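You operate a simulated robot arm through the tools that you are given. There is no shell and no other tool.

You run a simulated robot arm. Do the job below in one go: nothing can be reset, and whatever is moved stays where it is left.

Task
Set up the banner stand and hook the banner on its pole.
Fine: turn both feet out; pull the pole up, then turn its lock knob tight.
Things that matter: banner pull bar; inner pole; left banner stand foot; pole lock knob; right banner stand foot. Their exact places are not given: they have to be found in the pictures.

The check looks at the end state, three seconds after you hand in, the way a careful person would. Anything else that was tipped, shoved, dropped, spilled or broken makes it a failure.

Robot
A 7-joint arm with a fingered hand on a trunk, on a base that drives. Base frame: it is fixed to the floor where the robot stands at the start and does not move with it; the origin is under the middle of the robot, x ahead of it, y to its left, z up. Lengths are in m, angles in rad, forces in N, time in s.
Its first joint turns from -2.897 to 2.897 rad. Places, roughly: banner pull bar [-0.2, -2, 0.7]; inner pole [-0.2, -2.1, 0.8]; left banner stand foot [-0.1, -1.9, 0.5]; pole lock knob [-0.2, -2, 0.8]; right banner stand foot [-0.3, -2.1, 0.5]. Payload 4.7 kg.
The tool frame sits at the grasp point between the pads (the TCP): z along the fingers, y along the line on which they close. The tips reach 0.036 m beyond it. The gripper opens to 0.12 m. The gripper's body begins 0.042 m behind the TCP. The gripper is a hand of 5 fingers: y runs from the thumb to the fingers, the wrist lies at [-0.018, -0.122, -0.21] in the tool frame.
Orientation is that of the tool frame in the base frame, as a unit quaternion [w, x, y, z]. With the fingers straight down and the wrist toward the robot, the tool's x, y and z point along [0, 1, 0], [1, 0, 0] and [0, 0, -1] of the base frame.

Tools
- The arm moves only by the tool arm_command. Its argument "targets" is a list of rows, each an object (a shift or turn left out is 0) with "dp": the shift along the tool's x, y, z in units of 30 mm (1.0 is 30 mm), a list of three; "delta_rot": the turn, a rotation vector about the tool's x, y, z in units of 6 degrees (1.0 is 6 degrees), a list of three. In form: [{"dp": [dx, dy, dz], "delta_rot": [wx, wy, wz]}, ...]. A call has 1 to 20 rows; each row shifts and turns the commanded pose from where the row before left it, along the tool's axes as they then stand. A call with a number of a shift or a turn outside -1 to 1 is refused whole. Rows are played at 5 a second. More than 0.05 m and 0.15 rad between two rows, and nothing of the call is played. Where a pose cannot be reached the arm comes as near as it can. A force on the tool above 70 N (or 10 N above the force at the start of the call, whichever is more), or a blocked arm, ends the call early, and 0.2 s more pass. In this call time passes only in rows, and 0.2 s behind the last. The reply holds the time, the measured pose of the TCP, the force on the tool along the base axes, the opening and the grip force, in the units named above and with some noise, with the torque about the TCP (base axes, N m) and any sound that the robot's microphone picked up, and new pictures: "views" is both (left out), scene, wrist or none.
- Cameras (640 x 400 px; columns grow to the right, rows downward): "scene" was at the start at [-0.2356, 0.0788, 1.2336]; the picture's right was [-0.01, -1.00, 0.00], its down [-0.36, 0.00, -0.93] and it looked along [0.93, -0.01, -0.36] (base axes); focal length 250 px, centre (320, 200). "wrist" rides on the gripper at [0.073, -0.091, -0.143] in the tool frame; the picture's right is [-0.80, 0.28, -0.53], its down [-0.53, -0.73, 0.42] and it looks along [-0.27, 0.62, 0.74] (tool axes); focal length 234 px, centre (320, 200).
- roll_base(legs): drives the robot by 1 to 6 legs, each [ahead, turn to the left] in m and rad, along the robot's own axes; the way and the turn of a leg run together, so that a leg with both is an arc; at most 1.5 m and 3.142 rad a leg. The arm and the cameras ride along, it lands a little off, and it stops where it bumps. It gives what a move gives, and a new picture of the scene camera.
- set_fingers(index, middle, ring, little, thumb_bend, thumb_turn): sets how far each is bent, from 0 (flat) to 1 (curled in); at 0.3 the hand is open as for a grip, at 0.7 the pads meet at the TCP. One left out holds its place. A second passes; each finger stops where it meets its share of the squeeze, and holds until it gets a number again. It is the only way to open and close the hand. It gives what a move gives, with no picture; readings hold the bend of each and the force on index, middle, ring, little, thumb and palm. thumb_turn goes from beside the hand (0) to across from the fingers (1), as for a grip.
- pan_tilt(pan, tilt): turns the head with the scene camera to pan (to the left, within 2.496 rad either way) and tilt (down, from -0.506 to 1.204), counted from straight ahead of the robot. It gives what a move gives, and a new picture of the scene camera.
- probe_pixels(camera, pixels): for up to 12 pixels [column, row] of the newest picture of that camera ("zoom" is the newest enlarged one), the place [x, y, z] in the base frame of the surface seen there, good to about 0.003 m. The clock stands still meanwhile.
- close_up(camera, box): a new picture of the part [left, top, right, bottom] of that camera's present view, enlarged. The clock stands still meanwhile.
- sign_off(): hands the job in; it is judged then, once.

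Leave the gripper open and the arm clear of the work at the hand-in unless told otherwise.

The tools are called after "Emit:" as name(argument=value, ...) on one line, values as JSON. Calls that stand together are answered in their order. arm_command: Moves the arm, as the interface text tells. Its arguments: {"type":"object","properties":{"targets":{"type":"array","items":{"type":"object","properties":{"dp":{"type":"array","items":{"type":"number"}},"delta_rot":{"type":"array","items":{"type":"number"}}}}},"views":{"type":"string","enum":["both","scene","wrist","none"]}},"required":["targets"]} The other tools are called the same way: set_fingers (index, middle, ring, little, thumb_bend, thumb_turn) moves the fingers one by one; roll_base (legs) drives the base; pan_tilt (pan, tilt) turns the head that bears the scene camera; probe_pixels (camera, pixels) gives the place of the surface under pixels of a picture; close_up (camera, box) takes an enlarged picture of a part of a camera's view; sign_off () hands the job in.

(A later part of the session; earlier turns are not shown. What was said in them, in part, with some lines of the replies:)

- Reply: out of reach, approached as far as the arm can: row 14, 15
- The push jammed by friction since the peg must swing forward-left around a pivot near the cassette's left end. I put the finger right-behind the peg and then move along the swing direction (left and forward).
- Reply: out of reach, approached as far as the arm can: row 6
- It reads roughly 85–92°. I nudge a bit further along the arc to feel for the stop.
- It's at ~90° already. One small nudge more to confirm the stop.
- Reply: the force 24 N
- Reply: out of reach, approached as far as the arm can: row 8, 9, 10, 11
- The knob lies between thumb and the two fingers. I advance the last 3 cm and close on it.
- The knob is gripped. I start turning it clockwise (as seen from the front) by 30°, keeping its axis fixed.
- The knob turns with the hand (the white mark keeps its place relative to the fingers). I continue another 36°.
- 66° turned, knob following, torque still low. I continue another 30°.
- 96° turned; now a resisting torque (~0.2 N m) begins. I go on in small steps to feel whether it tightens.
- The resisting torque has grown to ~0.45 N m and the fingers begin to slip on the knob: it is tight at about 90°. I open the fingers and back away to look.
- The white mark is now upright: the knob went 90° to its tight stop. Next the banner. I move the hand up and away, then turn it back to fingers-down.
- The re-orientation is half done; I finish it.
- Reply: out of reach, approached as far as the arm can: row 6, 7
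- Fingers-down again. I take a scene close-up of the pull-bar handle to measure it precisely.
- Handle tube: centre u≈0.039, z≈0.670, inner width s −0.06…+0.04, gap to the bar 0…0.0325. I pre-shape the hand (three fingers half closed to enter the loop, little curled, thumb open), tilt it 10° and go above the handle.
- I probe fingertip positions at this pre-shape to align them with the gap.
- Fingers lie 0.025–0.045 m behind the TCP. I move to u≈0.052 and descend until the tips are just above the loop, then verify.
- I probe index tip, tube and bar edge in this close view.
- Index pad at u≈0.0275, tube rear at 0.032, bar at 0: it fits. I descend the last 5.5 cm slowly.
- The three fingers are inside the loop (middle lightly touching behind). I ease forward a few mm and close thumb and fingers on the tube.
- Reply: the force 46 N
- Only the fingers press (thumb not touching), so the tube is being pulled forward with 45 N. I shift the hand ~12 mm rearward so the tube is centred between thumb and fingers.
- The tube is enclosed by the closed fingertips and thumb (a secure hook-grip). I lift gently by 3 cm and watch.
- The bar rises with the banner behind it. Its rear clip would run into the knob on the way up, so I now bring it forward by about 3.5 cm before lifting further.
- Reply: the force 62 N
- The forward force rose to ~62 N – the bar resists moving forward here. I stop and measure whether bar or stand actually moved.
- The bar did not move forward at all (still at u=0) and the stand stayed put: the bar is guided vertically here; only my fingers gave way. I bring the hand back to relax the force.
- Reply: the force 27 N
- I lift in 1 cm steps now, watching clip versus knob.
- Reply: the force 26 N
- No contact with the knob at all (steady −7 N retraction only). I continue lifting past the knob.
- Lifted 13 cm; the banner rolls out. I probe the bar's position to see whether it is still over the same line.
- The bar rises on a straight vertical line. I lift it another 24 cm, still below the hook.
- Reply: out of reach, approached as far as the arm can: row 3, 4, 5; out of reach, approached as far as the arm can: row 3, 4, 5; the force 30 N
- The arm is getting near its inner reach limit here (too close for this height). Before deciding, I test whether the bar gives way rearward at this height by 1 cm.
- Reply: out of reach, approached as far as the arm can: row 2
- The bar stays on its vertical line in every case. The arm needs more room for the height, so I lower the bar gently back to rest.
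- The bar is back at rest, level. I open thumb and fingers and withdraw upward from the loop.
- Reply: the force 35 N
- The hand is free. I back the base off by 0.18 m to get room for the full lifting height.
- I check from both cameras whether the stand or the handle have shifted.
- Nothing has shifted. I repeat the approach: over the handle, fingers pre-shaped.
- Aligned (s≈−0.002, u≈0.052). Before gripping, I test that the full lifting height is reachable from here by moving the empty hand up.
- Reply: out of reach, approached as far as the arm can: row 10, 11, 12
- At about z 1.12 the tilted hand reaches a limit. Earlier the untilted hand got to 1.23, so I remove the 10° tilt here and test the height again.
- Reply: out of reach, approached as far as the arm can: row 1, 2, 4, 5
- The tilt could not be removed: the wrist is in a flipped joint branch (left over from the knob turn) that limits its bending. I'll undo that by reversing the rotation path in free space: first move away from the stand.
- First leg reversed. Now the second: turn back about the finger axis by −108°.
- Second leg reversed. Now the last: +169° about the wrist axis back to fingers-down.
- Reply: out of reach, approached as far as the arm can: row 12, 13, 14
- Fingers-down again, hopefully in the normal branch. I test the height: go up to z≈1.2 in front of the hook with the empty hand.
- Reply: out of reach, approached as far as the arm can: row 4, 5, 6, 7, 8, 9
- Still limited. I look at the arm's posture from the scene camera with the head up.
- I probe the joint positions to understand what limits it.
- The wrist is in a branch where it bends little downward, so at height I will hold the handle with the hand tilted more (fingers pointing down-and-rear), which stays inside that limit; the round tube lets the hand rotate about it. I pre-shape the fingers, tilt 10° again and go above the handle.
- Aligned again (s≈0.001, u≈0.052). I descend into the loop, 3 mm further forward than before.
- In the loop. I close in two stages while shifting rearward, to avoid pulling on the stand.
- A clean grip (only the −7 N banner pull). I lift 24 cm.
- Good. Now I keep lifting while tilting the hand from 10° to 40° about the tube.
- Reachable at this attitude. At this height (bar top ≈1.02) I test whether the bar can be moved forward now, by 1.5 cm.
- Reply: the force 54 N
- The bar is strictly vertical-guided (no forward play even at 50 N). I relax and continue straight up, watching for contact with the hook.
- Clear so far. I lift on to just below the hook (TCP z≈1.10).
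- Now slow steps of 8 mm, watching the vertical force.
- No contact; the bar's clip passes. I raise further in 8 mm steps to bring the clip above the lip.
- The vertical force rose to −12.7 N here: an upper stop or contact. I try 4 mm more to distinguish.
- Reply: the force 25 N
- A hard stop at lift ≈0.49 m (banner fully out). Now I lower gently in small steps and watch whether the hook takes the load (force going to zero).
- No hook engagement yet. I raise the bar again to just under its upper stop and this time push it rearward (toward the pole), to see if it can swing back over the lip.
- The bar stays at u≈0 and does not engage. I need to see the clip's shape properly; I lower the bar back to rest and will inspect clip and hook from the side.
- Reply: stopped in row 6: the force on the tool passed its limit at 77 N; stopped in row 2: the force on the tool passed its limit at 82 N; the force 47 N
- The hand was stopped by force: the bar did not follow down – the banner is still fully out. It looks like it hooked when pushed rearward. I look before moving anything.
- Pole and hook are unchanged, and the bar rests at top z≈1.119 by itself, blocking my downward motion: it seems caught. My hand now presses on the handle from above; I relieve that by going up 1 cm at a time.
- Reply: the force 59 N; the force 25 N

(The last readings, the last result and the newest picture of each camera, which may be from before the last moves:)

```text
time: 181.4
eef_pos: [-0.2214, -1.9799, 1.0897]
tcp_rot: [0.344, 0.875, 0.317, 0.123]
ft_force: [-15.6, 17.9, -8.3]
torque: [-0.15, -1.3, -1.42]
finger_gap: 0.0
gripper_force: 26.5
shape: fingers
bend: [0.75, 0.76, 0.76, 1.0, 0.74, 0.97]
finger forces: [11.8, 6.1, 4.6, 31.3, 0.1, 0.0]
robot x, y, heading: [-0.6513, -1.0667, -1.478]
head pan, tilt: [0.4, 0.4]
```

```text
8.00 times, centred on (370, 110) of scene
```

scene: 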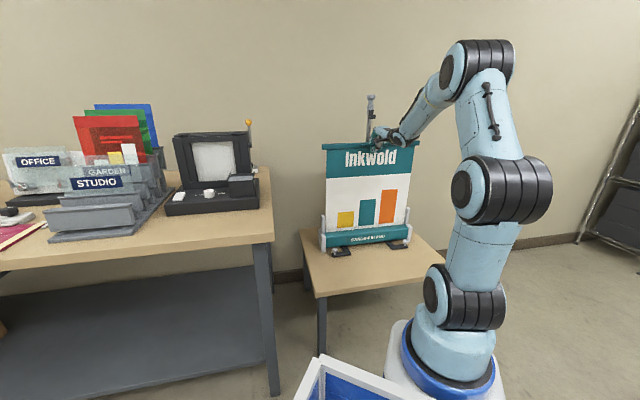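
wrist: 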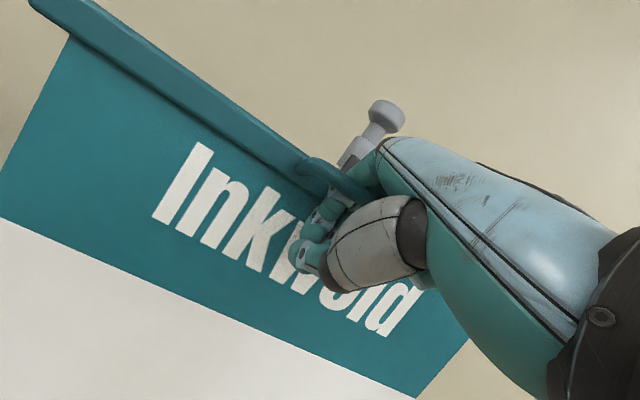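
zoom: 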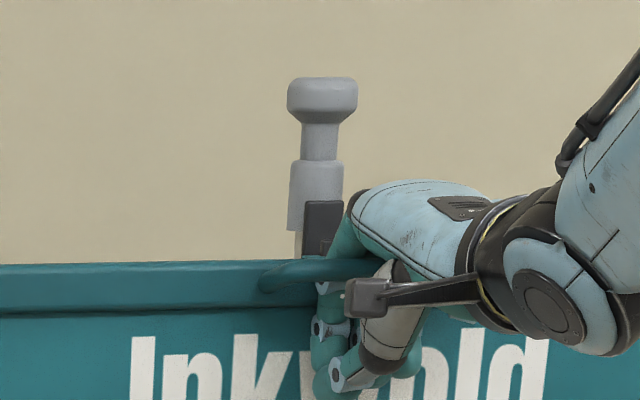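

The bar moved up with the hand (tube wedged against the fingers), so the hand carries it again. I lower 5 mm at a time and watch for the force changing from −8 N to ≥0 (bar resting on the hook).

Emit:
arm_command(targets=[{"dp": [0, -0.114, 0.122]}], views="none")

Emit:
arm_command(targets=[{"dp": [0, -0.114, 0.122]}], views="none")

Emit:
close_up(camera="scene", box=[340, 85, 400, 135])

```text
time: 181.8
eef_pos: [-0.2236, -1.9812, 1.0867]
tcp_rot: [0.345, 0.874, 0.318, 0.123]
ft_force: [-14.2, 21.5, -8.7]
torque: [-0.3, -1.26, -1.64]
finger_gap: 0.0004
gripper_force: 29.8
shape: fingers
bend: [0.75, 0.76, 0.76, 1.0, 0.74, 0.97]
finger forces: [13.2, 6.1, 4.8, 34.4, 0.1, 0.0]
robot x, y, heading: [-0.6504, -1.0692, -1.48]
head pan, tilt: [0.4, 0.4]
```

```text
time: 182.2
eef_pos: [-0.2218, -1.9801, 1.0802]
tcp_rot: [0.345, 0.874, 0.318, 0.124]
ft_force: [-13.6, 25.4, -8.4]
torque: [-0.48, -1.27, -1.66]
finger_gap: 0.0001
gripper_force: 30.7
shape: fingers
bend: [0.75, 0.76, 0.76, 1.0, 0.74, 0.97]
finger forces: [12.8, 7.0, 4.7, 36.1, 0.1, 0.0]
robot x, y, heading: [-0.6499, -1.0674, -1.48]
head pan, tilt: [0.4, 0.4]
```

```text
8.00 times, centred on (370, 110) of scene
```

zoom: 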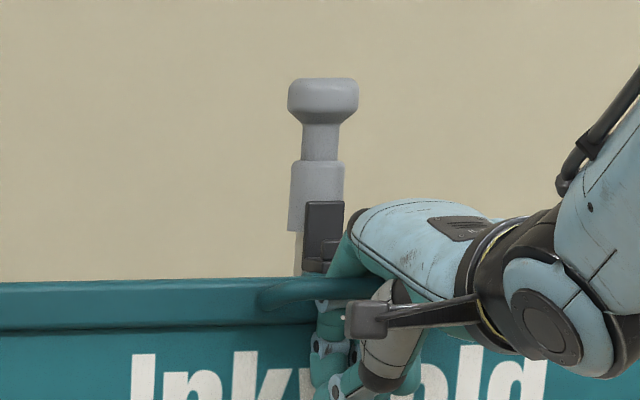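

Emit:
arm_command(targets=[{"dp": [0, -0.08, 0.085]}], views="none")

Emit:
arm_command(targets=[{"dp": [0, -0.08, 0.085]}], views="none")

Emit:
arm_command(targets=[{"dp": [0, -0.08, 0.085]}], views="wrist")

Emit:
close_up(camera="scene", box=[340, 85, 400, 135])

```text
time: 182.6
eef_pos: [-0.2214, -1.9795, 1.0799]
tcp_rot: [0.347, 0.874, 0.319, 0.124]
ft_force: [-12.0, 20.6, -0.2]
torque: [-0.3, -0.93, -1.51]
finger_gap: 0.0
gripper_force: 29.5
shape: fingers
bend: [0.75, 0.76, 0.76, 1.0, 0.74, 0.97]
finger forces: [15.5, 5.8, 5.4, 31.6, 0.1, 0.0]
robot x, y, heading: [-0.6493, -1.0673, -1.48]
head pan, tilt: [0.4, 0.4]
```

```text
time: 183.0
eef_pos: [-0.222, -1.9787, 1.0786]
tcp_rot: [0.349, 0.873, 0.317, 0.123]
ft_force: [-11.1, 15.8, 12.3]
torque: [-0.19, -0.34, -1.71]
finger_gap: 0.0
gripper_force: 35.0
shape: fingers
bend: [0.75, 0.76, 0.76, 1.0, 0.74, 0.97]
finger forces: [24.4, 4.3, 8.8, 32.8, 0.0, 0.0]
robot x, y, heading: [-0.6551, -1.0677, -1.477]
head pan, tilt: [0.4, 0.4]
```

```text
time: 183.4
eef_pos: [-0.222, -1.9806, 1.0779]
tcp_rot: [0.35, 0.873, 0.316, 0.124]
ft_force: [-9.9, 15.9, 32.4]
torque: [-0.21, 0.09, -1.88]
finger_gap: 0.0002
gripper_force: 44.9
shape: fingers
bend: [0.75, 0.76, 0.76, 1.0, 0.74, 0.97]
finger forces: [38.3, 4.4, 12.9, 34.0, 0.0, 0.1]
robot x, y, heading: [-0.652, -1.0695, -1.478]
head pan, tilt: [0.4, 0.4]
```

wrist: 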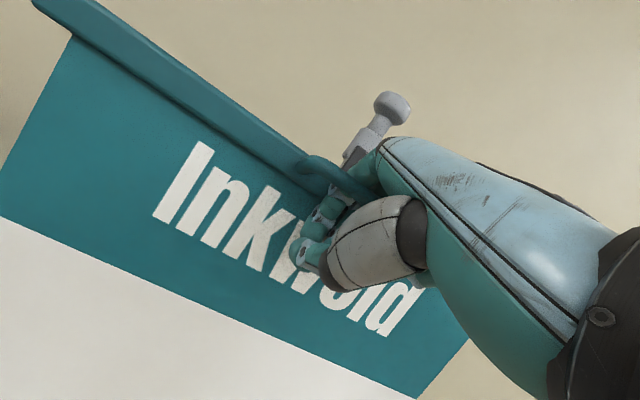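

```text
8.00 times, centred on (370, 110) of scene
```

zoom: 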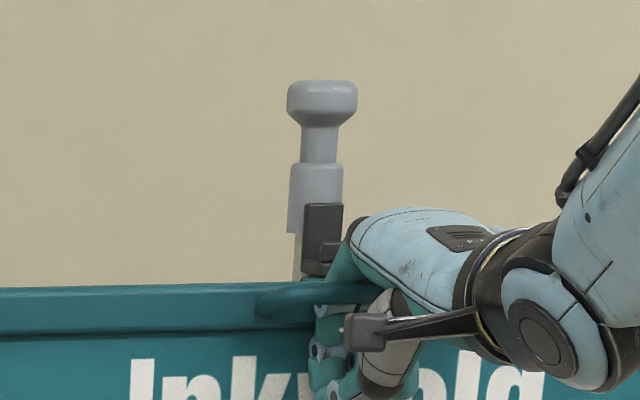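

Confirmed: at bar top z≈1.119 the force turns from −8 N (carried) to +32 N (pressing on a support): the bar now rests on the hook. I take off the pressure, then open the thumb first.

Emit:
arm_command(targets=[{"dp": [0, 0.04, -0.045]}, {"dp": [0, 0.04, -0.045]}], views="none")

Emit:
set_fingers(thumb_bend=0.3)

Emit:
close_up(camera="wrist", box=[220, 100, 460, 290])

```text
time: 184.0
eef_pos: [-0.2223, -1.9798, 1.0787]
tcp_rot: [0.346, 0.874, 0.318, 0.124]
ft_force: [-11.9, 13.6, 34.6]
torque: [-0.07, -0.21, -1.67]
finger_gap: 0.0
gripper_force: 47.0
shape: fingers
bend: [0.75, 0.76, 0.76, 1.0, 0.74, 0.97]
finger forces: [40.1, 6.1, 14.8, 33.1, 0.0, 0.0]
robot x, y, heading: [-0.6511, -1.0691, -1.479]
head pan, tilt: [0.4, 0.4]
```

```text
time: 185.0
eef_pos: [-0.2211, -1.9792, 1.0783]
tcp_rot: [0.347, 0.874, 0.317, 0.124]
ft_force: [-10.3, 10.1, 35.7]
torque: [-0.06, -0.37, -1.96]
finger_gap: 0.0618
gripper_force: 47.1
shape: fingers
bend: [0.76, 0.76, 0.76, 1.0, 0.3, 0.97]
finger forces: [34.7, 7.4, 13.9, 36.6, 0.0, 0.0]
robot x, y, heading: [-0.652, -1.0671, -1.484]
head pan, tilt: [0.4, 0.4]
```

```text
2.11 times, centred on (340, 195) of wrist
```

zoom: 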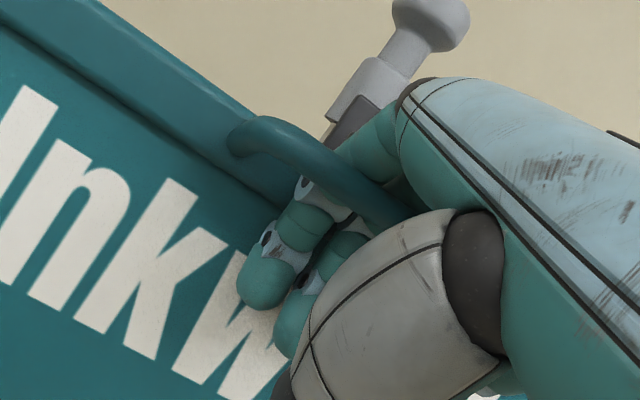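

Still 35 N of downward pressure; I go up a few more mm until it vanishes.

Emit:
arm_command(targets=[{"dp": [0, 0.08, -0.085]}], views="none")

Emit:
arm_command(targets=[{"dp": [0, 0.05, -0.055]}], views="none")

```text
time: 185.4
eef_pos: [-0.223, -1.9791, 1.078]
tcp_rot: [0.344, 0.875, 0.317, 0.123]
ft_force: [-13.2, 11.3, 26.2]
torque: [-0.03, -0.96, -2.04]
finger_gap: 0.0611
gripper_force: 46.8
shape: fingers
bend: [0.76, 0.76, 0.76, 1.0, 0.3, 0.97]
finger forces: [33.3, 9.2, 11.2, 39.7, 0.0, 0.0]
robot x, y, heading: [-0.6528, -1.0668, -1.479]
head pan, tilt: [0.4, 0.4]
```

```text
time: 185.8
eef_pos: [-0.2221, -1.9798, 1.0781]
tcp_rot: [0.343, 0.876, 0.317, 0.123]
ft_force: [-13.6, 13.8, 15.1]
torque: [0.04, -1.4, -1.99]
finger_gap: 0.0594
gripper_force: 45.2
shape: fingers
bend: [0.76, 0.76, 0.76, 1.0, 0.3, 0.97]
finger forces: [32.2, 12.4, 8.3, 38.4, 0.0, 0.1]
robot x, y, heading: [-0.6505, -1.0661, -1.48]
head pan, tilt: [0.4, 0.4]
```

Pressure is down to 15 N. The tube is wedged between index and little finger; I loosen index, middle and ring slightly.

Emit:
set_fingers(index=0.68, middle=0.68, ring=0.68)

Emit:
close_up(camera="wrist", box=[220, 100, 460, 290])

Emit:
close_up(camera="scene", box=[340, 85, 400, 135])

```text
time: 186.8
eef_pos: [-0.2216, -1.9797, 1.0806]
tcp_rot: [0.344, 0.875, 0.318, 0.124]
ft_force: [-13.2, 17.3, 2.4]
torque: [1.78, -0.85, -2.5]
finger_gap: 0.0673
gripper_force: 83.1
shape: fingers
bend: [0.71, 0.71, 0.71, 1.0, 0.3, 0.97]
finger forces: [97.6, 20.5, 10.6, 37.2, 0.1, 0.0]
robot x, y, heading: [-0.6527, -1.0705, -1.483]
head pan, tilt: [0.4, 0.4]
```

```text
2.11 times, centred on (340, 195) of wrist
```

zoom: 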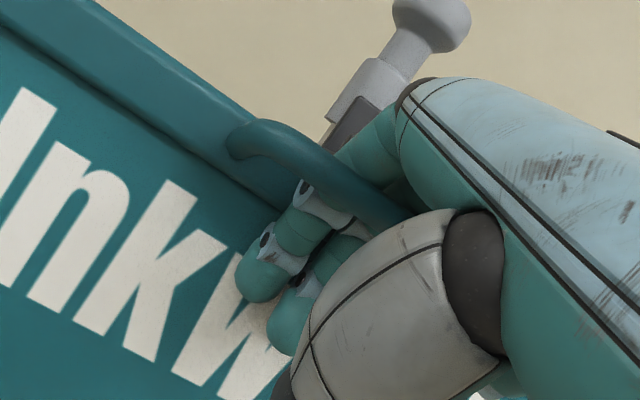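

```text
8.00 times, centred on (370, 110) of scene
```

zoom: 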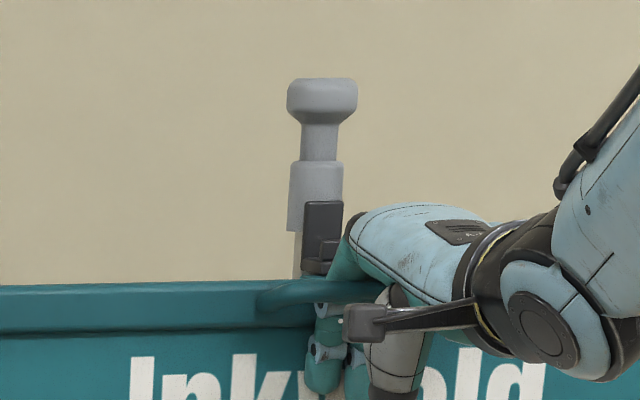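

Opening pushed the index against the banner (97 N) – wrong way. I re-curl it at once and then shift the hand a few mm forward to centre the fingers in the gap.

Emit:
set_fingers(index=0.78, middle=0.76, ring=0.76)

Emit:
arm_command(targets=[{"dp": [0, -0.1, -0.09]}], views="none")

Emit:
arm_command(targets=[{"dp": [0, -0.1, -0.09]}], views="none")

```text
time: 187.8
eef_pos: [-0.2224, -1.9797, 1.0807]
tcp_rot: [0.344, 0.875, 0.318, 0.123]
ft_force: [-15.2, 13.1, -5.5]
torque: [0.22, -1.57, -1.96]
finger_gap: 0.0529
gripper_force: 38.6
shape: fingers
bend: [0.78, 0.76, 0.76, 1.0, 0.3, 0.97]
finger forces: [26.0, 10.2, 3.5, 38.0, 0.0, 0.0]
robot x, y, heading: [-0.6452, -1.068, -1.484]
head pan, tilt: [0.4, 0.4]
```

```text
time: 188.2
eef_pos: [-0.2221, -1.9782, 1.0798]
tcp_rot: [0.346, 0.874, 0.317, 0.123]
ft_force: [8.2, -19.0, -0.8]
torque: [1.56, -0.39, -1.27]
finger_gap: 0.0556
gripper_force: 37.3
shape: fingers
bend: [0.78, 0.76, 0.76, 1.0, 0.3, 0.97]
finger forces: [35.9, 0.9, 9.1, 28.9, 0.1, 0.0]
robot x, y, heading: [-0.6496, -1.0687, -1.473]
head pan, tilt: [0.4, 0.4]
```

```text
time: 188.6
eef_pos: [-0.2251, -1.9752, 1.0789]
tcp_rot: [0.345, 0.874, 0.318, 0.123]
ft_force: [27.1, -45.4, 4.7]
torque: [2.63, 0.75, -0.27]
finger_gap: 0.0629
gripper_force: 38.4
shape: fingers
bend: [0.78, 0.76, 0.76, 1.0, 0.3, 0.97]
finger forces: [33.4, 3.3, 21.2, 19.5, 0.1, 0.0]
robot x, y, heading: [-0.65, -1.0668, -1.481]
head pan, tilt: [0.4, 0.4]
```

The tube is wedged between the curled little finger and the other fingers because the hand went too deep. I go back to neutral and slide the hand out along its own finger axis in small steps.

Emit:
arm_command(targets=[{"dp": [0, 0.1, 0.0]}, {"dp": [0, 0, -0.17]}], views="none")

Emit:
arm_command(targets=[{"dp": [0, 0, -0.17]}], views="none")

Emit:
close_up(camera="scene", box=[340, 85, 400, 135])

```text
time: 189.2
eef_pos: [-0.2268, -1.9729, 1.0856]
tcp_rot: [0.345, 0.874, 0.318, 0.123]
ft_force: [10.6, -12.7, 2.4]
torque: [0.71, 0.2, -0.89]
finger_gap: 0.0579
gripper_force: 22.7
shape: fingers
bend: [0.78, 0.76, 0.76, 1.0, 0.3, 0.97]
finger forces: [21.6, 0.0, 6.3, 17.3, 0.0, 0.1]
robot x, y, heading: [-0.6501, -1.0692, -1.479]
head pan, tilt: [0.4, 0.4]
```

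```text
time: 189.6
eef_pos: [-0.2285, -1.9701, 1.0898]
tcp_rot: [0.345, 0.874, 0.319, 0.124]
ft_force: [15.9, -17.3, 3.6]
torque: [0.63, 0.49, -0.35]
finger_gap: 0.0557
gripper_force: 18.6
shape: fingers
bend: [0.78, 0.76, 0.76, 1.0, 0.3, 0.97]
finger forces: [20.1, 0.0, 8.2, 8.2, 0.0, 0.1]
robot x, y, heading: [-0.6493, -1.0689, -1.479]
head pan, tilt: [0.4, 0.4]
```

```text
8.00 times, centred on (370, 110) of scene
```

zoom: 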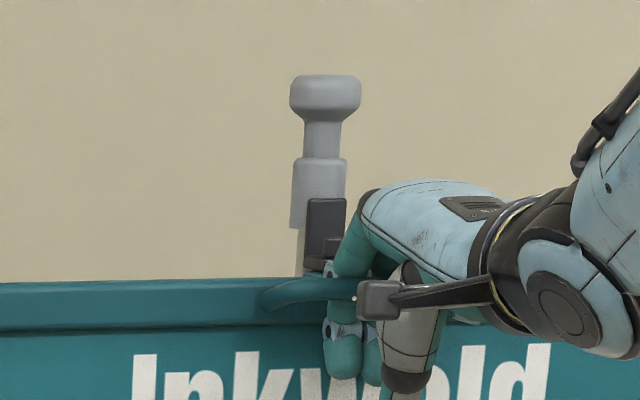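

The bar stays put (hook carries it, +3.6 N on the hand). I continue sliding out, with a little rearward compensation.

Emit:
arm_command(targets=[{"dp": [0, 0.1, -0.17]}, {"dp": [0, 0.06, -0.17]}], views="none")

Emit:
arm_command(targets=[{"dp": [0, 0.06, -0.17]}, {"dp": [0, 0.06, -0.17]}], views="wrist")

Emit:
close_up(camera="wrist", box=[220, 100, 460, 290])

Emit:
close_up(camera="scene", box=[340, 85, 400, 135])

```text
time: 190.2
eef_pos: [-0.2291, -1.969, 1.0943]
tcp_rot: [0.342, 0.875, 0.319, 0.123]
ft_force: [34.3, -36.7, -8.6]
torque: [1.51, 0.87, 0.38]
finger_gap: 0.0572
gripper_force: 21.9
shape: fingers
bend: [0.78, 0.76, 0.75, 1.0, 0.3, 0.97]
finger forces: [25.1, 0.1, 18.9, 0.1, 0.0, 0.1]
robot x, y, heading: [-0.6488, -1.0676, -1.484]
head pan, tilt: [0.4, 0.4]
```

```text
time: 190.9
eef_pos: [-0.2314, -1.9664, 1.1037]
tcp_rot: [0.342, 0.875, 0.319, 0.124]
ft_force: [29.4, -45.1, -8.3]
torque: [1.78, 0.81, 0.54]
finger_gap: 0.0607
gripper_force: 24.3
shape: fingers
bend: [0.78, 0.76, 0.75, 1.0, 0.3, 0.97]
finger forces: [24.3, 1.3, 23.5, 0.1, 0.0, 0.1]
robot x, y, heading: [-0.6487, -1.0688, -1.478]
head pan, tilt: [0.4, 0.4]
stopped in row 2: the force on the tool passed its limit at 71 N (the readings are from after the stop); the commanded pose is now the measured one
```

wrist: 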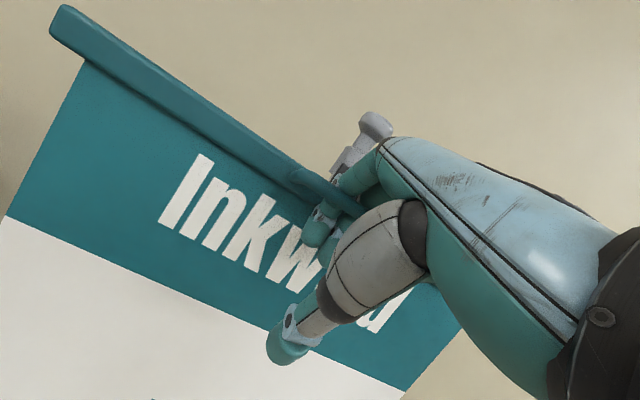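

```text
2.11 times, centred on (340, 195) of wrist
```

zoom: 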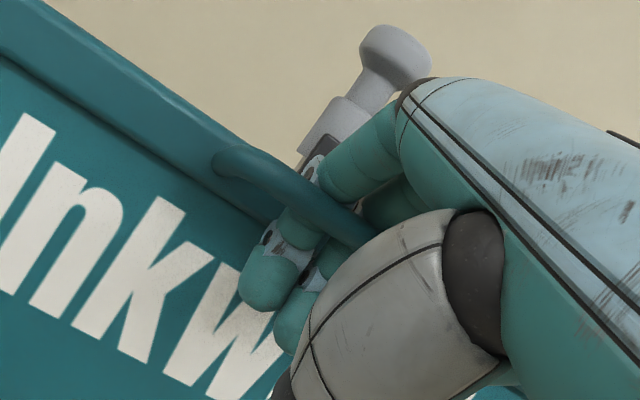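

```text
8.00 times, centred on (370, 110) of scene
```

zoom: 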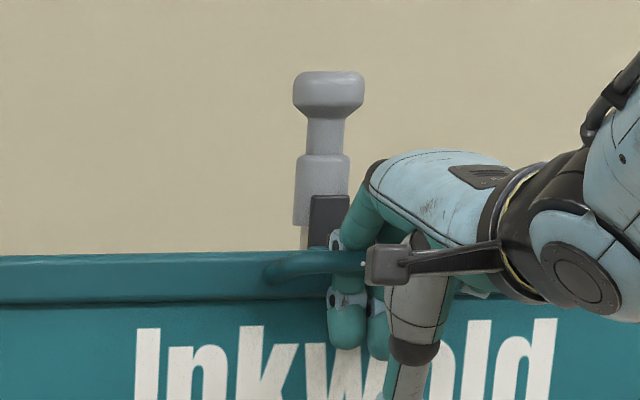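

The fingers again pulled forward (~50 N) and dragged the bar up ~1.3 cm. I move rearward to remove the lateral pull, then let the bar settle back.

Emit:
arm_command(targets=[{"dp": [0, 0.1, 0.09]}], views="none")

Emit:
arm_command(targets=[{"dp": [0, 0.08, 0.07]}], views="none")

Emit:
close_up(camera="scene", box=[340, 85, 400, 135])

```text
time: 191.3
eef_pos: [-0.2289, -1.9699, 1.1063]
tcp_rot: [0.344, 0.875, 0.318, 0.124]
ft_force: [26.3, -30.7, -8.5]
torque: [1.2, 0.62, 0.31]
finger_gap: 0.0569
gripper_force: 19.2
shape: fingers
bend: [0.78, 0.76, 0.75, 1.0, 0.3, 0.97]
finger forces: [22.2, 0.0, 15.1, 0.1, 0.0, 0.0]
robot x, y, heading: [-0.6501, -1.0657, -1.484]
head pan, tilt: [0.4, 0.4]
```

```text
time: 191.7
eef_pos: [-0.2275, -1.9706, 1.1086]
tcp_rot: [0.344, 0.875, 0.318, 0.124]
ft_force: [17.7, -19.6, -8.1]
torque: [0.76, 0.44, -0.07]
finger_gap: 0.0534
gripper_force: 15.4
shape: fingers
bend: [0.78, 0.76, 0.75, 1.0, 0.3, 0.97]
finger forces: [20.2, 0.0, 7.8, 3.0, 0.1, 0.1]
robot x, y, heading: [-0.6455, -1.0658, -1.48]
head pan, tilt: [0.4, 0.4]
```

```text
8.00 times, centred on (370, 110) of scene
```

zoom: 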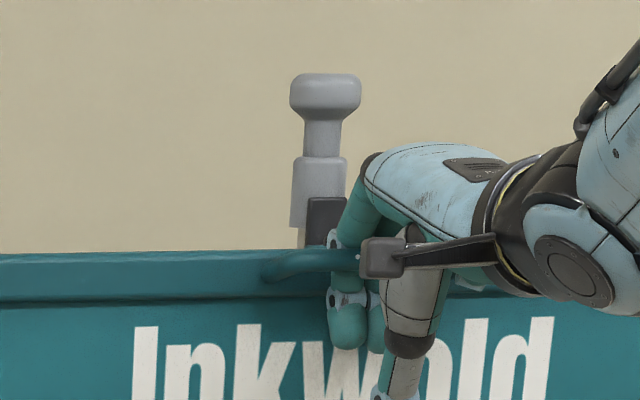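

I lower the hand by ~1.6 cm so the bar sits on the hook again.

Emit:
arm_command(targets=[{"dp": [0, -0.15, 0.165]}, {"dp": [0, -0.15, 0.165]}], views="none")

Emit:
arm_command(targets=[{"dp": [0, -0.08, 0.085]}], views="none")

Emit:
close_up(camera="scene", box=[340, 85, 400, 135])

```text
time: 192.3
eef_pos: [-0.2276, -1.9713, 1.0938]
tcp_rot: [0.343, 0.875, 0.319, 0.124]
ft_force: [17.0, -23.5, -8.7]
torque: [0.83, 0.4, -0.11]
finger_gap: 0.0537
gripper_force: 15.8
shape: fingers
bend: [0.78, 0.76, 0.75, 1.0, 0.3, 0.97]
finger forces: [20.5, 0.0, 8.2, 2.3, 0.0, 0.0]
robot x, y, heading: [-0.6496, -1.0707, -1.481]
head pan, tilt: [0.4, 0.4]
```

```text
time: 192.7
eef_pos: [-0.2283, -1.9697, 1.0924]
tcp_rot: [0.346, 0.874, 0.318, 0.123]
ft_force: [15.7, -24.7, 0.2]
torque: [0.78, 0.48, -0.15]
finger_gap: 0.0535
gripper_force: 18.7
shape: fingers
bend: [0.78, 0.76, 0.75, 1.0, 0.3, 0.97]
finger forces: [23.6, 0.0, 8.6, 4.5, 0.0, 0.0]
robot x, y, heading: [-0.6474, -1.0705, -1.478]
head pan, tilt: [0.4, 0.4]
```

```text
8.00 times, centred on (370, 110) of scene
```

zoom: 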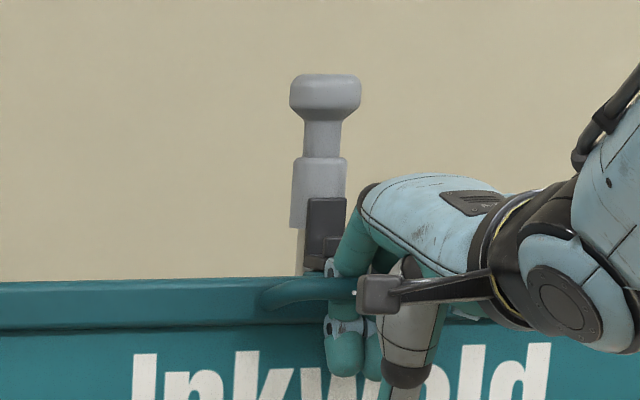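

Seated again (+0.2 N). Now I neutralise the lateral pull and loosen index/middle/ring a little before sliding out.

Emit:
arm_command(targets=[{"dp": [0, 0.09, 0.08]}], views="none")

Emit:
set_fingers(index=0.73, middle=0.73, ring=0.72)

```text
time: 193.1
eef_pos: [-0.2274, -1.9713, 1.0942]
tcp_rot: [0.346, 0.874, 0.317, 0.123]
ft_force: [1.9, 1.0, 4.1]
torque: [-0.18, 0.27, -0.96]
finger_gap: 0.0511
gripper_force: 16.9
shape: fingers
bend: [0.78, 0.76, 0.76, 1.0, 0.3, 0.97]
finger forces: [14.2, 0.1, 2.5, 18.3, 0.0, 0.0]
robot x, y, heading: [-0.6499, -1.0683, -1.479]
head pan, tilt: [0.4, 0.4]
```

```text
time: 194.1
eef_pos: [-0.2272, -1.9727, 1.0935]
tcp_rot: [0.347, 0.874, 0.318, 0.124]
ft_force: [-3.5, 7.3, 9.0]
torque: [-0.34, 0.09, -0.96]
finger_gap: 0.0602
gripper_force: 14.0
shape: fingers
bend: [0.73, 0.73, 0.72, 1.0, 0.3, 0.97]
finger forces: [9.6, 0.0, 0.0, 17.8, 0.0, 0.0]
robot x, y, heading: [-0.6509, -1.0682, -1.481]
head pan, tilt: [0.4, 0.4]
```

Emit:
set_fingers(index=0.69, middle=0.68, ring=0.67)

Emit:
close_up(camera="wrist", box=[220, 100, 460, 290])

```text
time: 195.1
eef_pos: [-0.2274, -1.972, 1.0928]
tcp_rot: [0.346, 0.874, 0.318, 0.124]
ft_force: [-5.3, 7.8, 12.2]
torque: [-0.4, 0.17, -0.94]
finger_gap: 0.0687
gripper_force: 14.9
shape: fingers
bend: [0.65, 0.7, 0.67, 1.0, 0.3, 0.97]
finger forces: [9.3, 3.6, 0.1, 16.7, 0.1, 0.1]
robot x, y, heading: [-0.6531, -1.0646, -1.482]
head pan, tilt: [0.4, 0.4]
```

```text
2.11 times, centred on (340, 195) of wrist
```

zoom: 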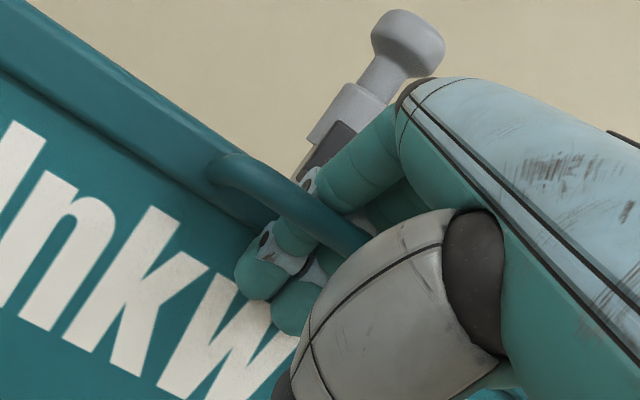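

Fingers are loose now. I move up 5 mm and check.

Emit:
arm_command(targets=[{"dp": [0, 0.06, -0.15]}], views="none")

Emit:
arm_command(targets=[{"dp": [0, 0.06, -0.15]}], views="none")

Emit:
close_up(camera="scene", box=[340, 85, 400, 135])

```text
time: 195.5
eef_pos: [-0.2271, -1.97, 1.0945]
tcp_rot: [0.344, 0.875, 0.317, 0.124]
ft_force: [0.4, 1.7, 1.3]
torque: [0.07, -0.04, -0.59]
finger_gap: 0.0692
gripper_force: 10.4
shape: fingers
bend: [0.65, 0.7, 0.67, 1.0, 0.3, 0.97]
finger forces: [9.0, 2.2, 0.0, 8.4, 0.0, 0.1]
robot x, y, heading: [-0.6481, -1.0722, -1.481]
head pan, tilt: [0.4, 0.4]
```

```text
time: 195.9
eef_pos: [-0.2279, -1.9696, 1.1]
tcp_rot: [0.344, 0.874, 0.319, 0.124]
ft_force: [3.5, -3.4, -1.0]
torque: [0.07, 0.1, -0.07]
finger_gap: 0.0668
gripper_force: 1.8
shape: fingers
bend: [0.67, 0.69, 0.67, 1.0, 0.3, 0.97]
finger forces: [3.5, 0.7, 0.0, 0.0, 0.0, 0.1]
robot x, y, heading: [-0.6519, -1.0677, -1.478]
head pan, tilt: [0.4, 0.4]
```

```text
8.00 times, centred on (370, 110) of scene
```

zoom: 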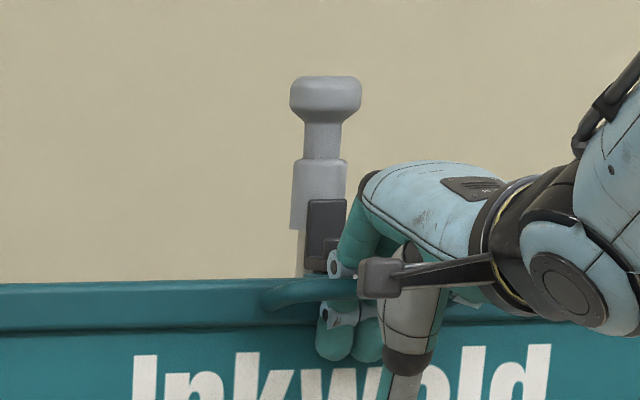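

The hand is now nearly force-free and the bar stays at its height: it hangs on the hook. I continue withdrawing along the finger axis.

Emit:
arm_command(targets=[{"dp": [0, 0.04, -0.17]}, {"dp": [0, 0.04, -0.17]}], views="none")

Emit:
set_fingers(index=0.64, middle=0.64, ring=0.64)

Emit:
close_up(camera="scene", box=[340, 85, 400, 135])

```text
time: 196.5
eef_pos: [-0.2328, -1.9663, 1.1114]
tcp_rot: [0.345, 0.874, 0.318, 0.124]
ft_force: [2.8, -3.2, 0.5]
torque: [0.04, 0.04, 0.0]
finger_gap: 0.0671
gripper_force: 1.8
shape: fingers
bend: [0.67, 0.68, 0.67, 1.0, 0.3, 0.97]
finger forces: [3.7, 0.0, 0.1, 0.1, 0.0, 0.0]
robot x, y, heading: [-0.652, -1.0676, -1.486]
head pan, tilt: [0.4, 0.4]
```

```text
time: 197.5
eef_pos: [-0.231, -1.9662, 1.1107]
tcp_rot: [0.345, 0.874, 0.318, 0.124]
ft_force: [-0.6, 0.7, -0.3]
torque: [-0.02, 0.02, 0.0]
finger_gap: 0.071
gripper_force: 0.0
shape: fingers
bend: [0.64, 0.64, 0.64, 1.0, 0.3, 0.97]
finger forces: [0.0, 0.0, 0.1, 0.0, 0.0, 0.0]
robot x, y, heading: [-0.6501, -1.0724, -1.481]
head pan, tilt: [0.4, 0.4]
```

```text
8.00 times, centred on (370, 110) of scene
```

zoom: 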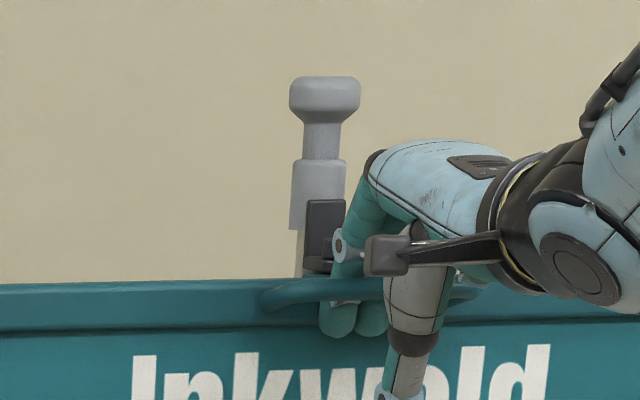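

No force at all on the hand, and the bar keeps its height. I pull the fingers out of the loop along −z.

Emit:
arm_command(targets=[{"dp": [0, 0.03, -0.3]}, {"dp": [0, 0.03, -0.3]}], views="none")

Emit:
close_up(camera="wrist", box=[220, 100, 460, 290])

Emit:
close_up(camera="scene", box=[340, 85, 400, 135])

```text
time: 198.1
eef_pos: [-0.238, -1.9583, 1.125]
tcp_rot: [0.344, 0.875, 0.318, 0.123]
ft_force: [0.9, -1.2, 0.3]
torque: [0.02, -0.02, 0.02]
finger_gap: 0.072
gripper_force: 0.9
shape: fingers
bend: [0.64, 0.64, 0.64, 1.0, 0.3, 0.97]
finger forces: [0.9, 0.0, 0.8, 0.1, 0.0, 0.0]
robot x, y, heading: [-0.6532, -1.0706, -1.479]
head pan, tilt: [0.4, 0.4]
```

```text
2.11 times, centred on (340, 195) of wrist
```

zoom: 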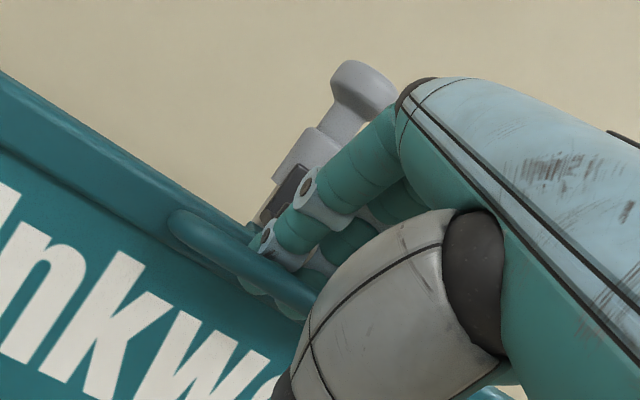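

```text
8.00 times, centred on (370, 110) of scene
```

zoom: 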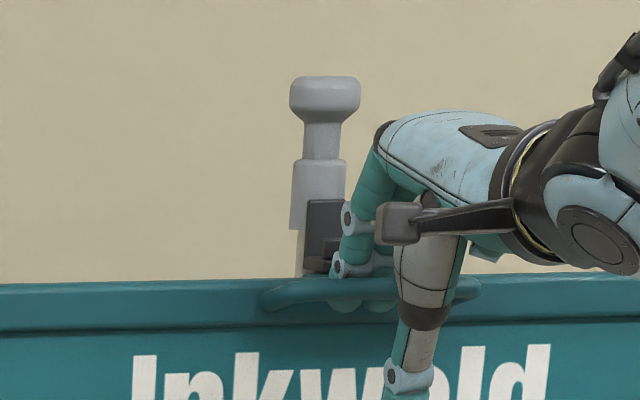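

Emit:
arm_command(targets=[{"dp": [0, 0.12, -0.28]}, {"dp": [0, 0.12, -0.28]}], views="none")

Emit:
arm_command(targets=[{"dp": [0, 0.1, -0.3]}, {"dp": [0, 0.1, -0.3]}], views="wrist")

Emit:
close_up(camera="scene", box=[340, 85, 400, 135])

```text
time: 198.7
eef_pos: [-0.2408, -1.9502, 1.1426]
tcp_rot: [0.345, 0.874, 0.318, 0.123]
ft_force: [0.2, -0.4, 0.3]
torque: [-0.03, -0.03, -0.03]
finger_gap: 0.0713
gripper_force: 0.0
shape: fingers
bend: [0.64, 0.64, 0.64, 1.0, 0.3, 0.97]
finger forces: [0.1, 0.1, 0.1, 0.1, 0.1, 0.1]
robot x, y, heading: [-0.6505, -1.0673, -1.484]
head pan, tilt: [0.4, 0.4]
```

```text
time: 199.3
eef_pos: [-0.2469, -1.9464, 1.1596]
tcp_rot: [0.343, 0.875, 0.319, 0.124]
ft_force: [-0.4, 0.1, 0.6]
torque: [-0.01, -0.03, 0.03]
finger_gap: 0.0715
gripper_force: 0.0
shape: fingers
bend: [0.64, 0.64, 0.64, 1.0, 0.3, 0.97]
finger forces: [0.1, 0.0, 0.1, 0.0, 0.1, 0.1]
robot x, y, heading: [-0.6497, -1.0696, -1.481]
head pan, tilt: [0.4, 0.4]
```

wrist: 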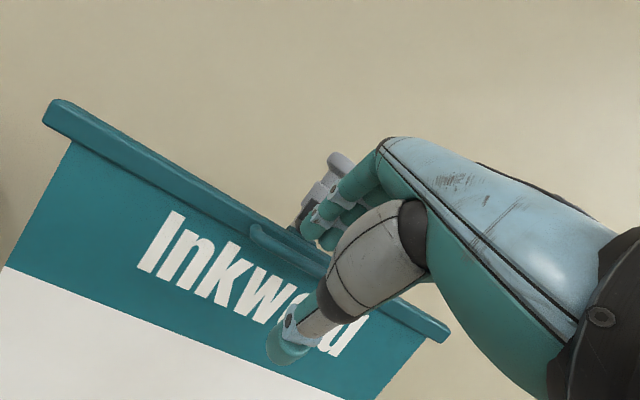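

```text
8.00 times, centred on (370, 110) of scene
```

zoom: 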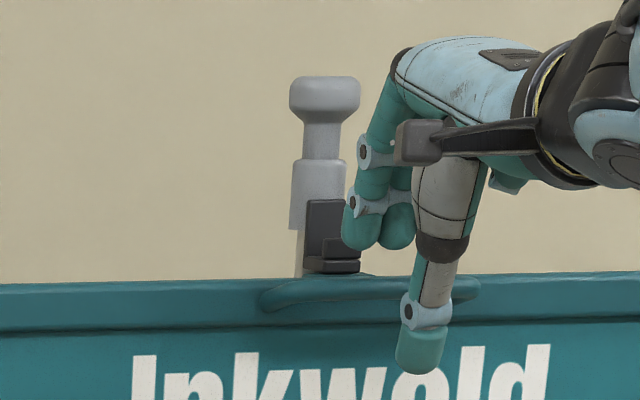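

The hand is out of the loop and the bar stays up. I back the hand away to the front and inspect hook and bar closely.

Emit:
arm_command(targets=[{"dp": [0, -0.4, -0.8]}, {"dp": [0, -0.9, -0.85]}, {"dp": [0, -0.9, -0.85]}, {"dp": [0, -0.9, -0.85]}, {"dp": [-0.5, -0.9, -0.6]}, {"dp": [-0.9, -0.6, 0]}, {"dp": [-0.9, -0.3, 0]}], views="both")

Emit:
close_up(camera="scene", box=[345, 85, 395, 130])

Emit:
close_up(camera="scene", box=[300, 80, 450, 270])

```text
time: 200.9
eef_pos: [-0.4257, -1.8458, 1.1475]
tcp_rot: [0.344, 0.875, 0.318, 0.124]
ft_force: [-0.2, -0.3, 0.3]
torque: [-0.01, 0.02, -0.03]
finger_gap: 0.0714
gripper_force: 0.1
shape: fingers
bend: [0.64, 0.64, 0.64, 1.0, 0.3, 0.98]
finger forces: [0.0, 0.1, 0.0, 0.1, 0.1, 0.0]
robot x, y, heading: [-0.6513, -1.0691, -1.475]
head pan, tilt: [0.4, 0.4]
```

scene: 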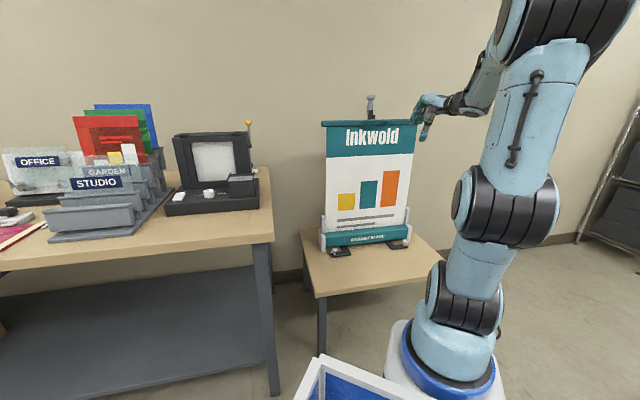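
wrist: 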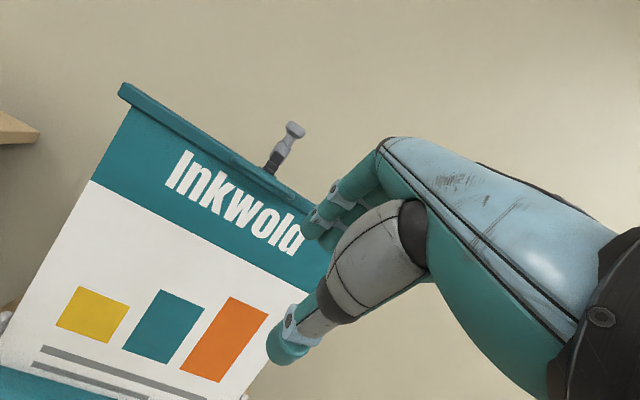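

```text
8.89 times, centred on (370, 108) of scene
```

zoom: 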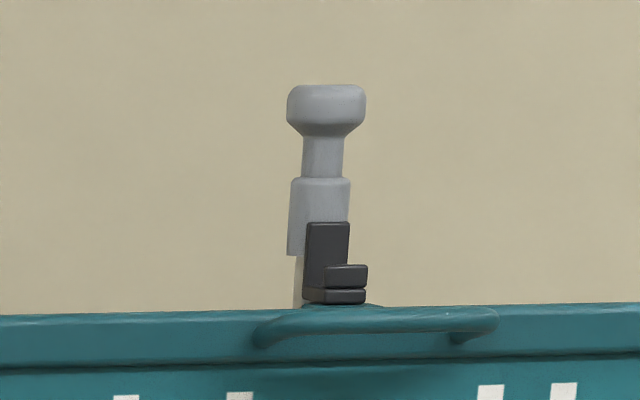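

```text
2.11 times, centred on (375, 175) of scene
```

zoom: 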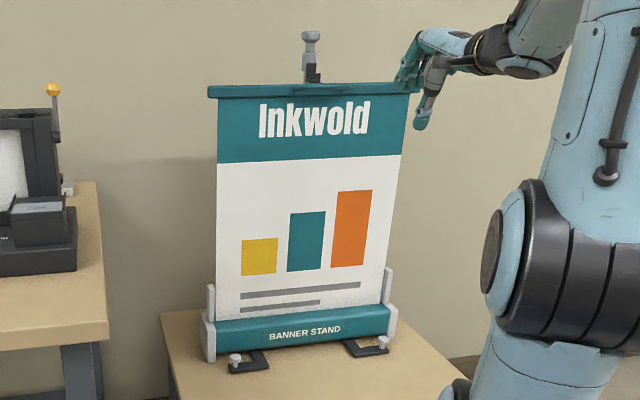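

The banner stays up by itself right at the hook. I inspect the hook/clip contact with the wrist camera.

Emit:
close_up(camera="wrist", box=[230, 105, 330, 205])

Emit:
probe_pixels(camera="zoom", pixels=[[300, 230], [290, 250], [310, 255], [270, 265], [330, 275], [260, 290], [340, 300], [285, 270], [300, 270], [320, 285]])

```text
4.00 times, centred on (280, 155) of wrist
```

zoom: 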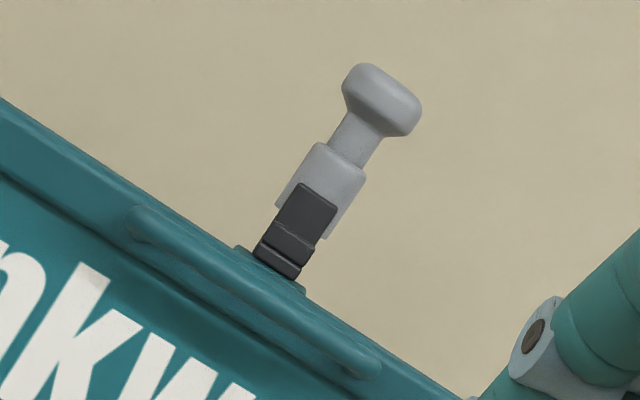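

```text
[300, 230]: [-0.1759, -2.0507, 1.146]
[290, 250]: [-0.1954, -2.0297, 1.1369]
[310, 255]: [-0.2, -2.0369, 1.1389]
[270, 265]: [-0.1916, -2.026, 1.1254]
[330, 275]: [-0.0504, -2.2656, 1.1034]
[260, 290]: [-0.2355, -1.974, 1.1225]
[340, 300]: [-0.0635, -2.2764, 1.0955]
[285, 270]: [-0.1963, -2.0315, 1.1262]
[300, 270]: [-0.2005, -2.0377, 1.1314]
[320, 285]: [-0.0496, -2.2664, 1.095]
```

I measure the bar's resting position (height, tilt, depth) now and will check again later whether it is steady.

Emit:
close_up(camera="scene", box=[315, 95, 425, 150])

Emit:
probe_pixels(camera="zoom", pixels=[[100, 165], [500, 158], [60, 160], [540, 150], [250, 165], [380, 160], [320, 138], [320, 128], [300, 150], [345, 150], [330, 115], [100, 155]])

```text
5.82 times, centred on (370, 122) of scene
```

zoom: 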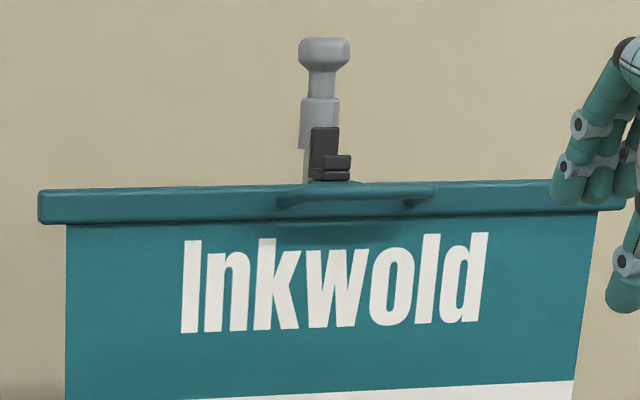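

```text
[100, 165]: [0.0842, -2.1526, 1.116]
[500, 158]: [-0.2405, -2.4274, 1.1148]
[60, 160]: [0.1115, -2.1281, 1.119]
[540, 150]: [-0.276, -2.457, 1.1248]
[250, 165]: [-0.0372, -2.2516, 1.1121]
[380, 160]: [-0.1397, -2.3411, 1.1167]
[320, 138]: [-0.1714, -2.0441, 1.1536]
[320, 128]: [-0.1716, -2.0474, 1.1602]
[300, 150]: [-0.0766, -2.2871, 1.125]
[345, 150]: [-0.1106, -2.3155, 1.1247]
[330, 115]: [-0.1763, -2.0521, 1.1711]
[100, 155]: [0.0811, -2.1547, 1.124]
```

Emit:
probe_pixels(camera="zoom", pixels=[[100, 210], [500, 203], [100, 193], [500, 188], [250, 205], [300, 184], [280, 186], [375, 183], [330, 175], [335, 160], [320, 172], [310, 178]])

```text
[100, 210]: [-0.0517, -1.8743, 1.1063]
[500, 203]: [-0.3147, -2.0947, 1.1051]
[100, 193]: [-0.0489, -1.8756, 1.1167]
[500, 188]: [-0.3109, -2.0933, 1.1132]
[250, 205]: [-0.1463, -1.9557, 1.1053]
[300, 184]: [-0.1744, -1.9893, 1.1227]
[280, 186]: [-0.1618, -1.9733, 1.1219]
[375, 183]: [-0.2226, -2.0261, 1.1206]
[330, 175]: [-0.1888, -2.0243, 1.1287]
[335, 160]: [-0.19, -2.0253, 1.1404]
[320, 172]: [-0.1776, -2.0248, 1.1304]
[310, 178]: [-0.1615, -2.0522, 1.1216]
```

The bar rests steadily at the hook (top z≈1.122, level, u≈0), and the pole has not slipped. I open the hand, move the arm further clear and back the base off.

Emit:
set_fingers(index=0.3, middle=0.3, ring=0.3, little=0.3, thumb_bend=0.3)

Emit:
arm_command(targets=[{"dp": [-0.5, -0.7, -0.6]}, {"dp": [-0.5, -0.7, -0.6]}, {"dp": [-0.5, -0.7, -0.6]}], views="none")

Emit:
roll_base(legs=[[-0.3, 0]])

Emit:
close_up(camera="scene", box=[310, 80, 450, 270])

```text
time: 201.9
eef_pos: [-0.4245, -1.8453, 1.1476]
tcp_rot: [0.344, 0.875, 0.317, 0.124]
ft_force: [-0.4, -0.6, 0.0]
torque: [-0.01, 0.01, 0.0]
finger_gap: 0.122
gripper_force: 0.0
shape: fingers
bend: [0.3, 0.3, 0.3, 0.3, 0.3, 0.98]
finger forces: [0.0, 0.0, 0.0, 0.1, 0.0, 0.0]
robot x, y, heading: [-0.6497, -1.0677, -1.48]
head pan, tilt: [0.4, 0.4]
```

```text
time: 202.7
eef_pos: [-0.5112, -1.811, 1.1458]
tcp_rot: [0.344, 0.874, 0.318, 0.124]
ft_force: [0.6, -0.5, 0.1]
torque: [-0.01, 0.0, -0.01]
finger_gap: 0.1219
gripper_force: 0.0
shape: fingers
bend: [0.3, 0.3, 0.3, 0.3, 0.3, 0.98]
finger forces: [0.0, 0.1, 0.0, 0.1, 0.1, 0.0]
robot x, y, heading: [-0.6467, -1.0658, -1.48]
head pan, tilt: [0.4, 0.4]
```

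```text
time: 204.8
eef_pos: [-0.5413, -1.5123, 1.1458]
tcp_rot: [0.345, 0.875, 0.316, 0.123]
ft_force: [-0.1, -1.0, 0.3]
torque: [0.02, 0.02, 0.01]
finger_gap: 0.1219
gripper_force: 0.1
shape: fingers
bend: [0.3, 0.3, 0.3, 0.3, 0.3, 0.98]
finger forces: [0.0, 0.0, 0.0, 0.1, 0.0, 0.0]
robot x, y, heading: [-0.6775, -0.7699, -1.481]
head pan, tilt: [0.4, 0.4]
```

scene: 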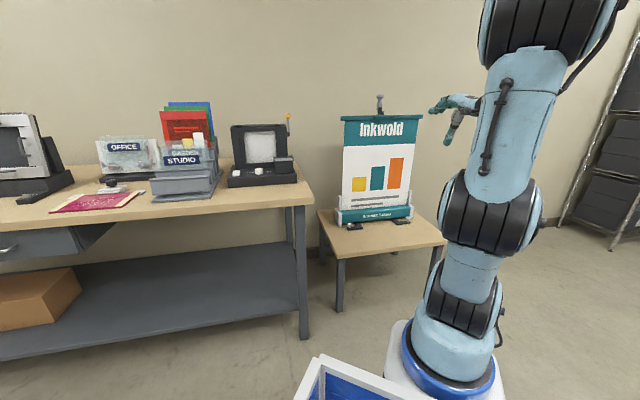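

```text
2.11 times, centred on (380, 175) of scene
```

zoom: 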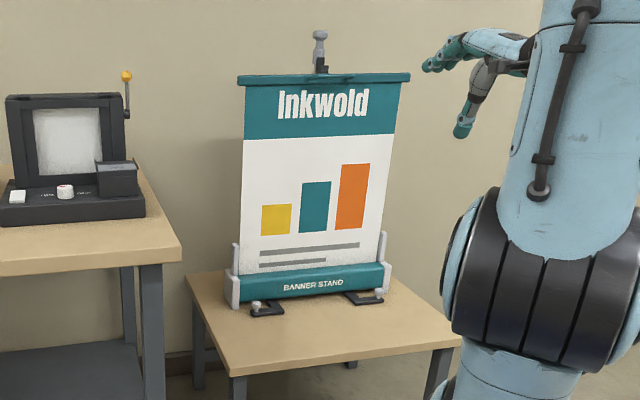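

The banner stands up, the arm is clear. I do a last check of feet, bar and pole in close-up.

Emit:
close_up(camera="scene", box=[325, 190, 435, 260])

Emit:
probe_pixels(camera="zoom", pixels=[[72, 225], [135, 222], [140, 190], [500, 180], [440, 190], [410, 172], [85, 200], [505, 165], [100, 228], [470, 186]])

Emit:
close_up(camera="scene", box=[335, 85, 425, 145])

Emit:
probe_pixels(camera="zoom", pixels=[[330, 80], [325, 165], [335, 195], [100, 235], [500, 230], [100, 222], [500, 218]])

```text
5.71 times, centred on (380, 225) of scene
```

zoom: 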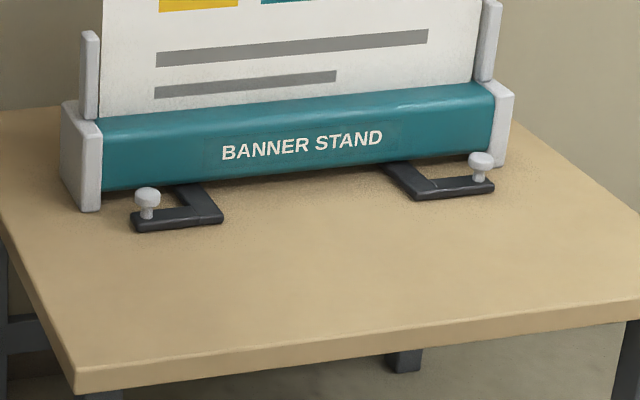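

```text
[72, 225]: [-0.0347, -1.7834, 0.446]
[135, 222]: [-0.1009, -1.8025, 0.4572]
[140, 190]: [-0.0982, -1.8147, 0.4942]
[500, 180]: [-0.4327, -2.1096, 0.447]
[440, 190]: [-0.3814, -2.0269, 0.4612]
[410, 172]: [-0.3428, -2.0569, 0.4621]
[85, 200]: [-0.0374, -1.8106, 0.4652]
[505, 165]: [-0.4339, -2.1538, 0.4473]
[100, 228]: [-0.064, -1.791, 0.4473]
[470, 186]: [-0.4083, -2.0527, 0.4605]
```

```text
6.67 times, centred on (380, 115) of scene
```

zoom: 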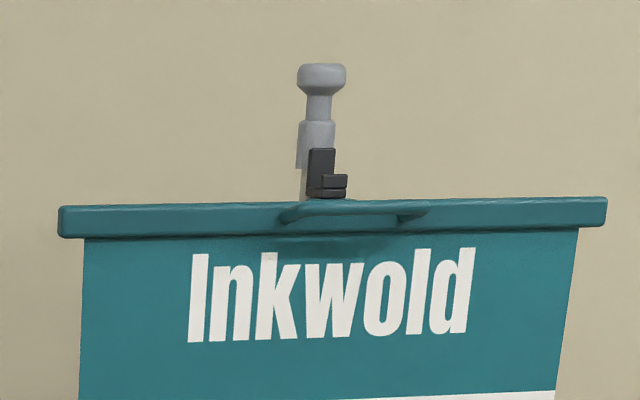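

```text
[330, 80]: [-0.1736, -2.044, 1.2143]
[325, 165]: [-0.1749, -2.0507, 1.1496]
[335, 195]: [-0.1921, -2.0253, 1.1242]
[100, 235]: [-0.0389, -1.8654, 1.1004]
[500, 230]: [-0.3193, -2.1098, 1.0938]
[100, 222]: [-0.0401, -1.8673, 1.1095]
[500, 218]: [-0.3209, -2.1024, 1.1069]
```

Feet are square out, the pole is fully up and has not slipped, the lock knob was turned to its tight stop, and the banner bar hangs on its own with the hand open and the arm well clear. I hand the job in.

Emit:
sign_off()

```text
The job is handed in.
```

I've handed the job in with the banner stand set up. I believe the bar is hooked on the pole, but I couldn't see the hook itself engage.

| Part | State at hand-in | How I know |
|---|---|---|
| Left and right feet | Turned out to 90° | I felt a stop on each, and the angles measured square to the base. |
| Inner pole | Pulled up to its end stop, about 0.36 m | It stayed at the same height afterwards. |
| Lock knob | Turned 90° clockwise until it stopped turning | The white mark went from flat to upright. I couldn't see the knob again once the banner was up. |
| Banner bar | Resting at about 1.12 m, level | It carried its own weight with the hand off, and did not go down when I pressed on it with over 70 N. |

- **Hook:** The tab on the back of the bar sits just under the pole's hook in the pictures, not visibly over it. I judged it hooked because the bar lifts freely but will not drop below that height. I did not get a side view to confirm it.
- **Pole gap:** At full height the lower end of the inner pole shows a gap above the collar. It still moved as if guided, so I left it fully up.
- **Handling:** Some pulls and pushes on the bar were harder than I intended, between about 50 and 100 N. I measured the stand partway through and saw no movement, and I noticed nothing else shifted or tipped.

The hand is open and the robot has backed away from the table.
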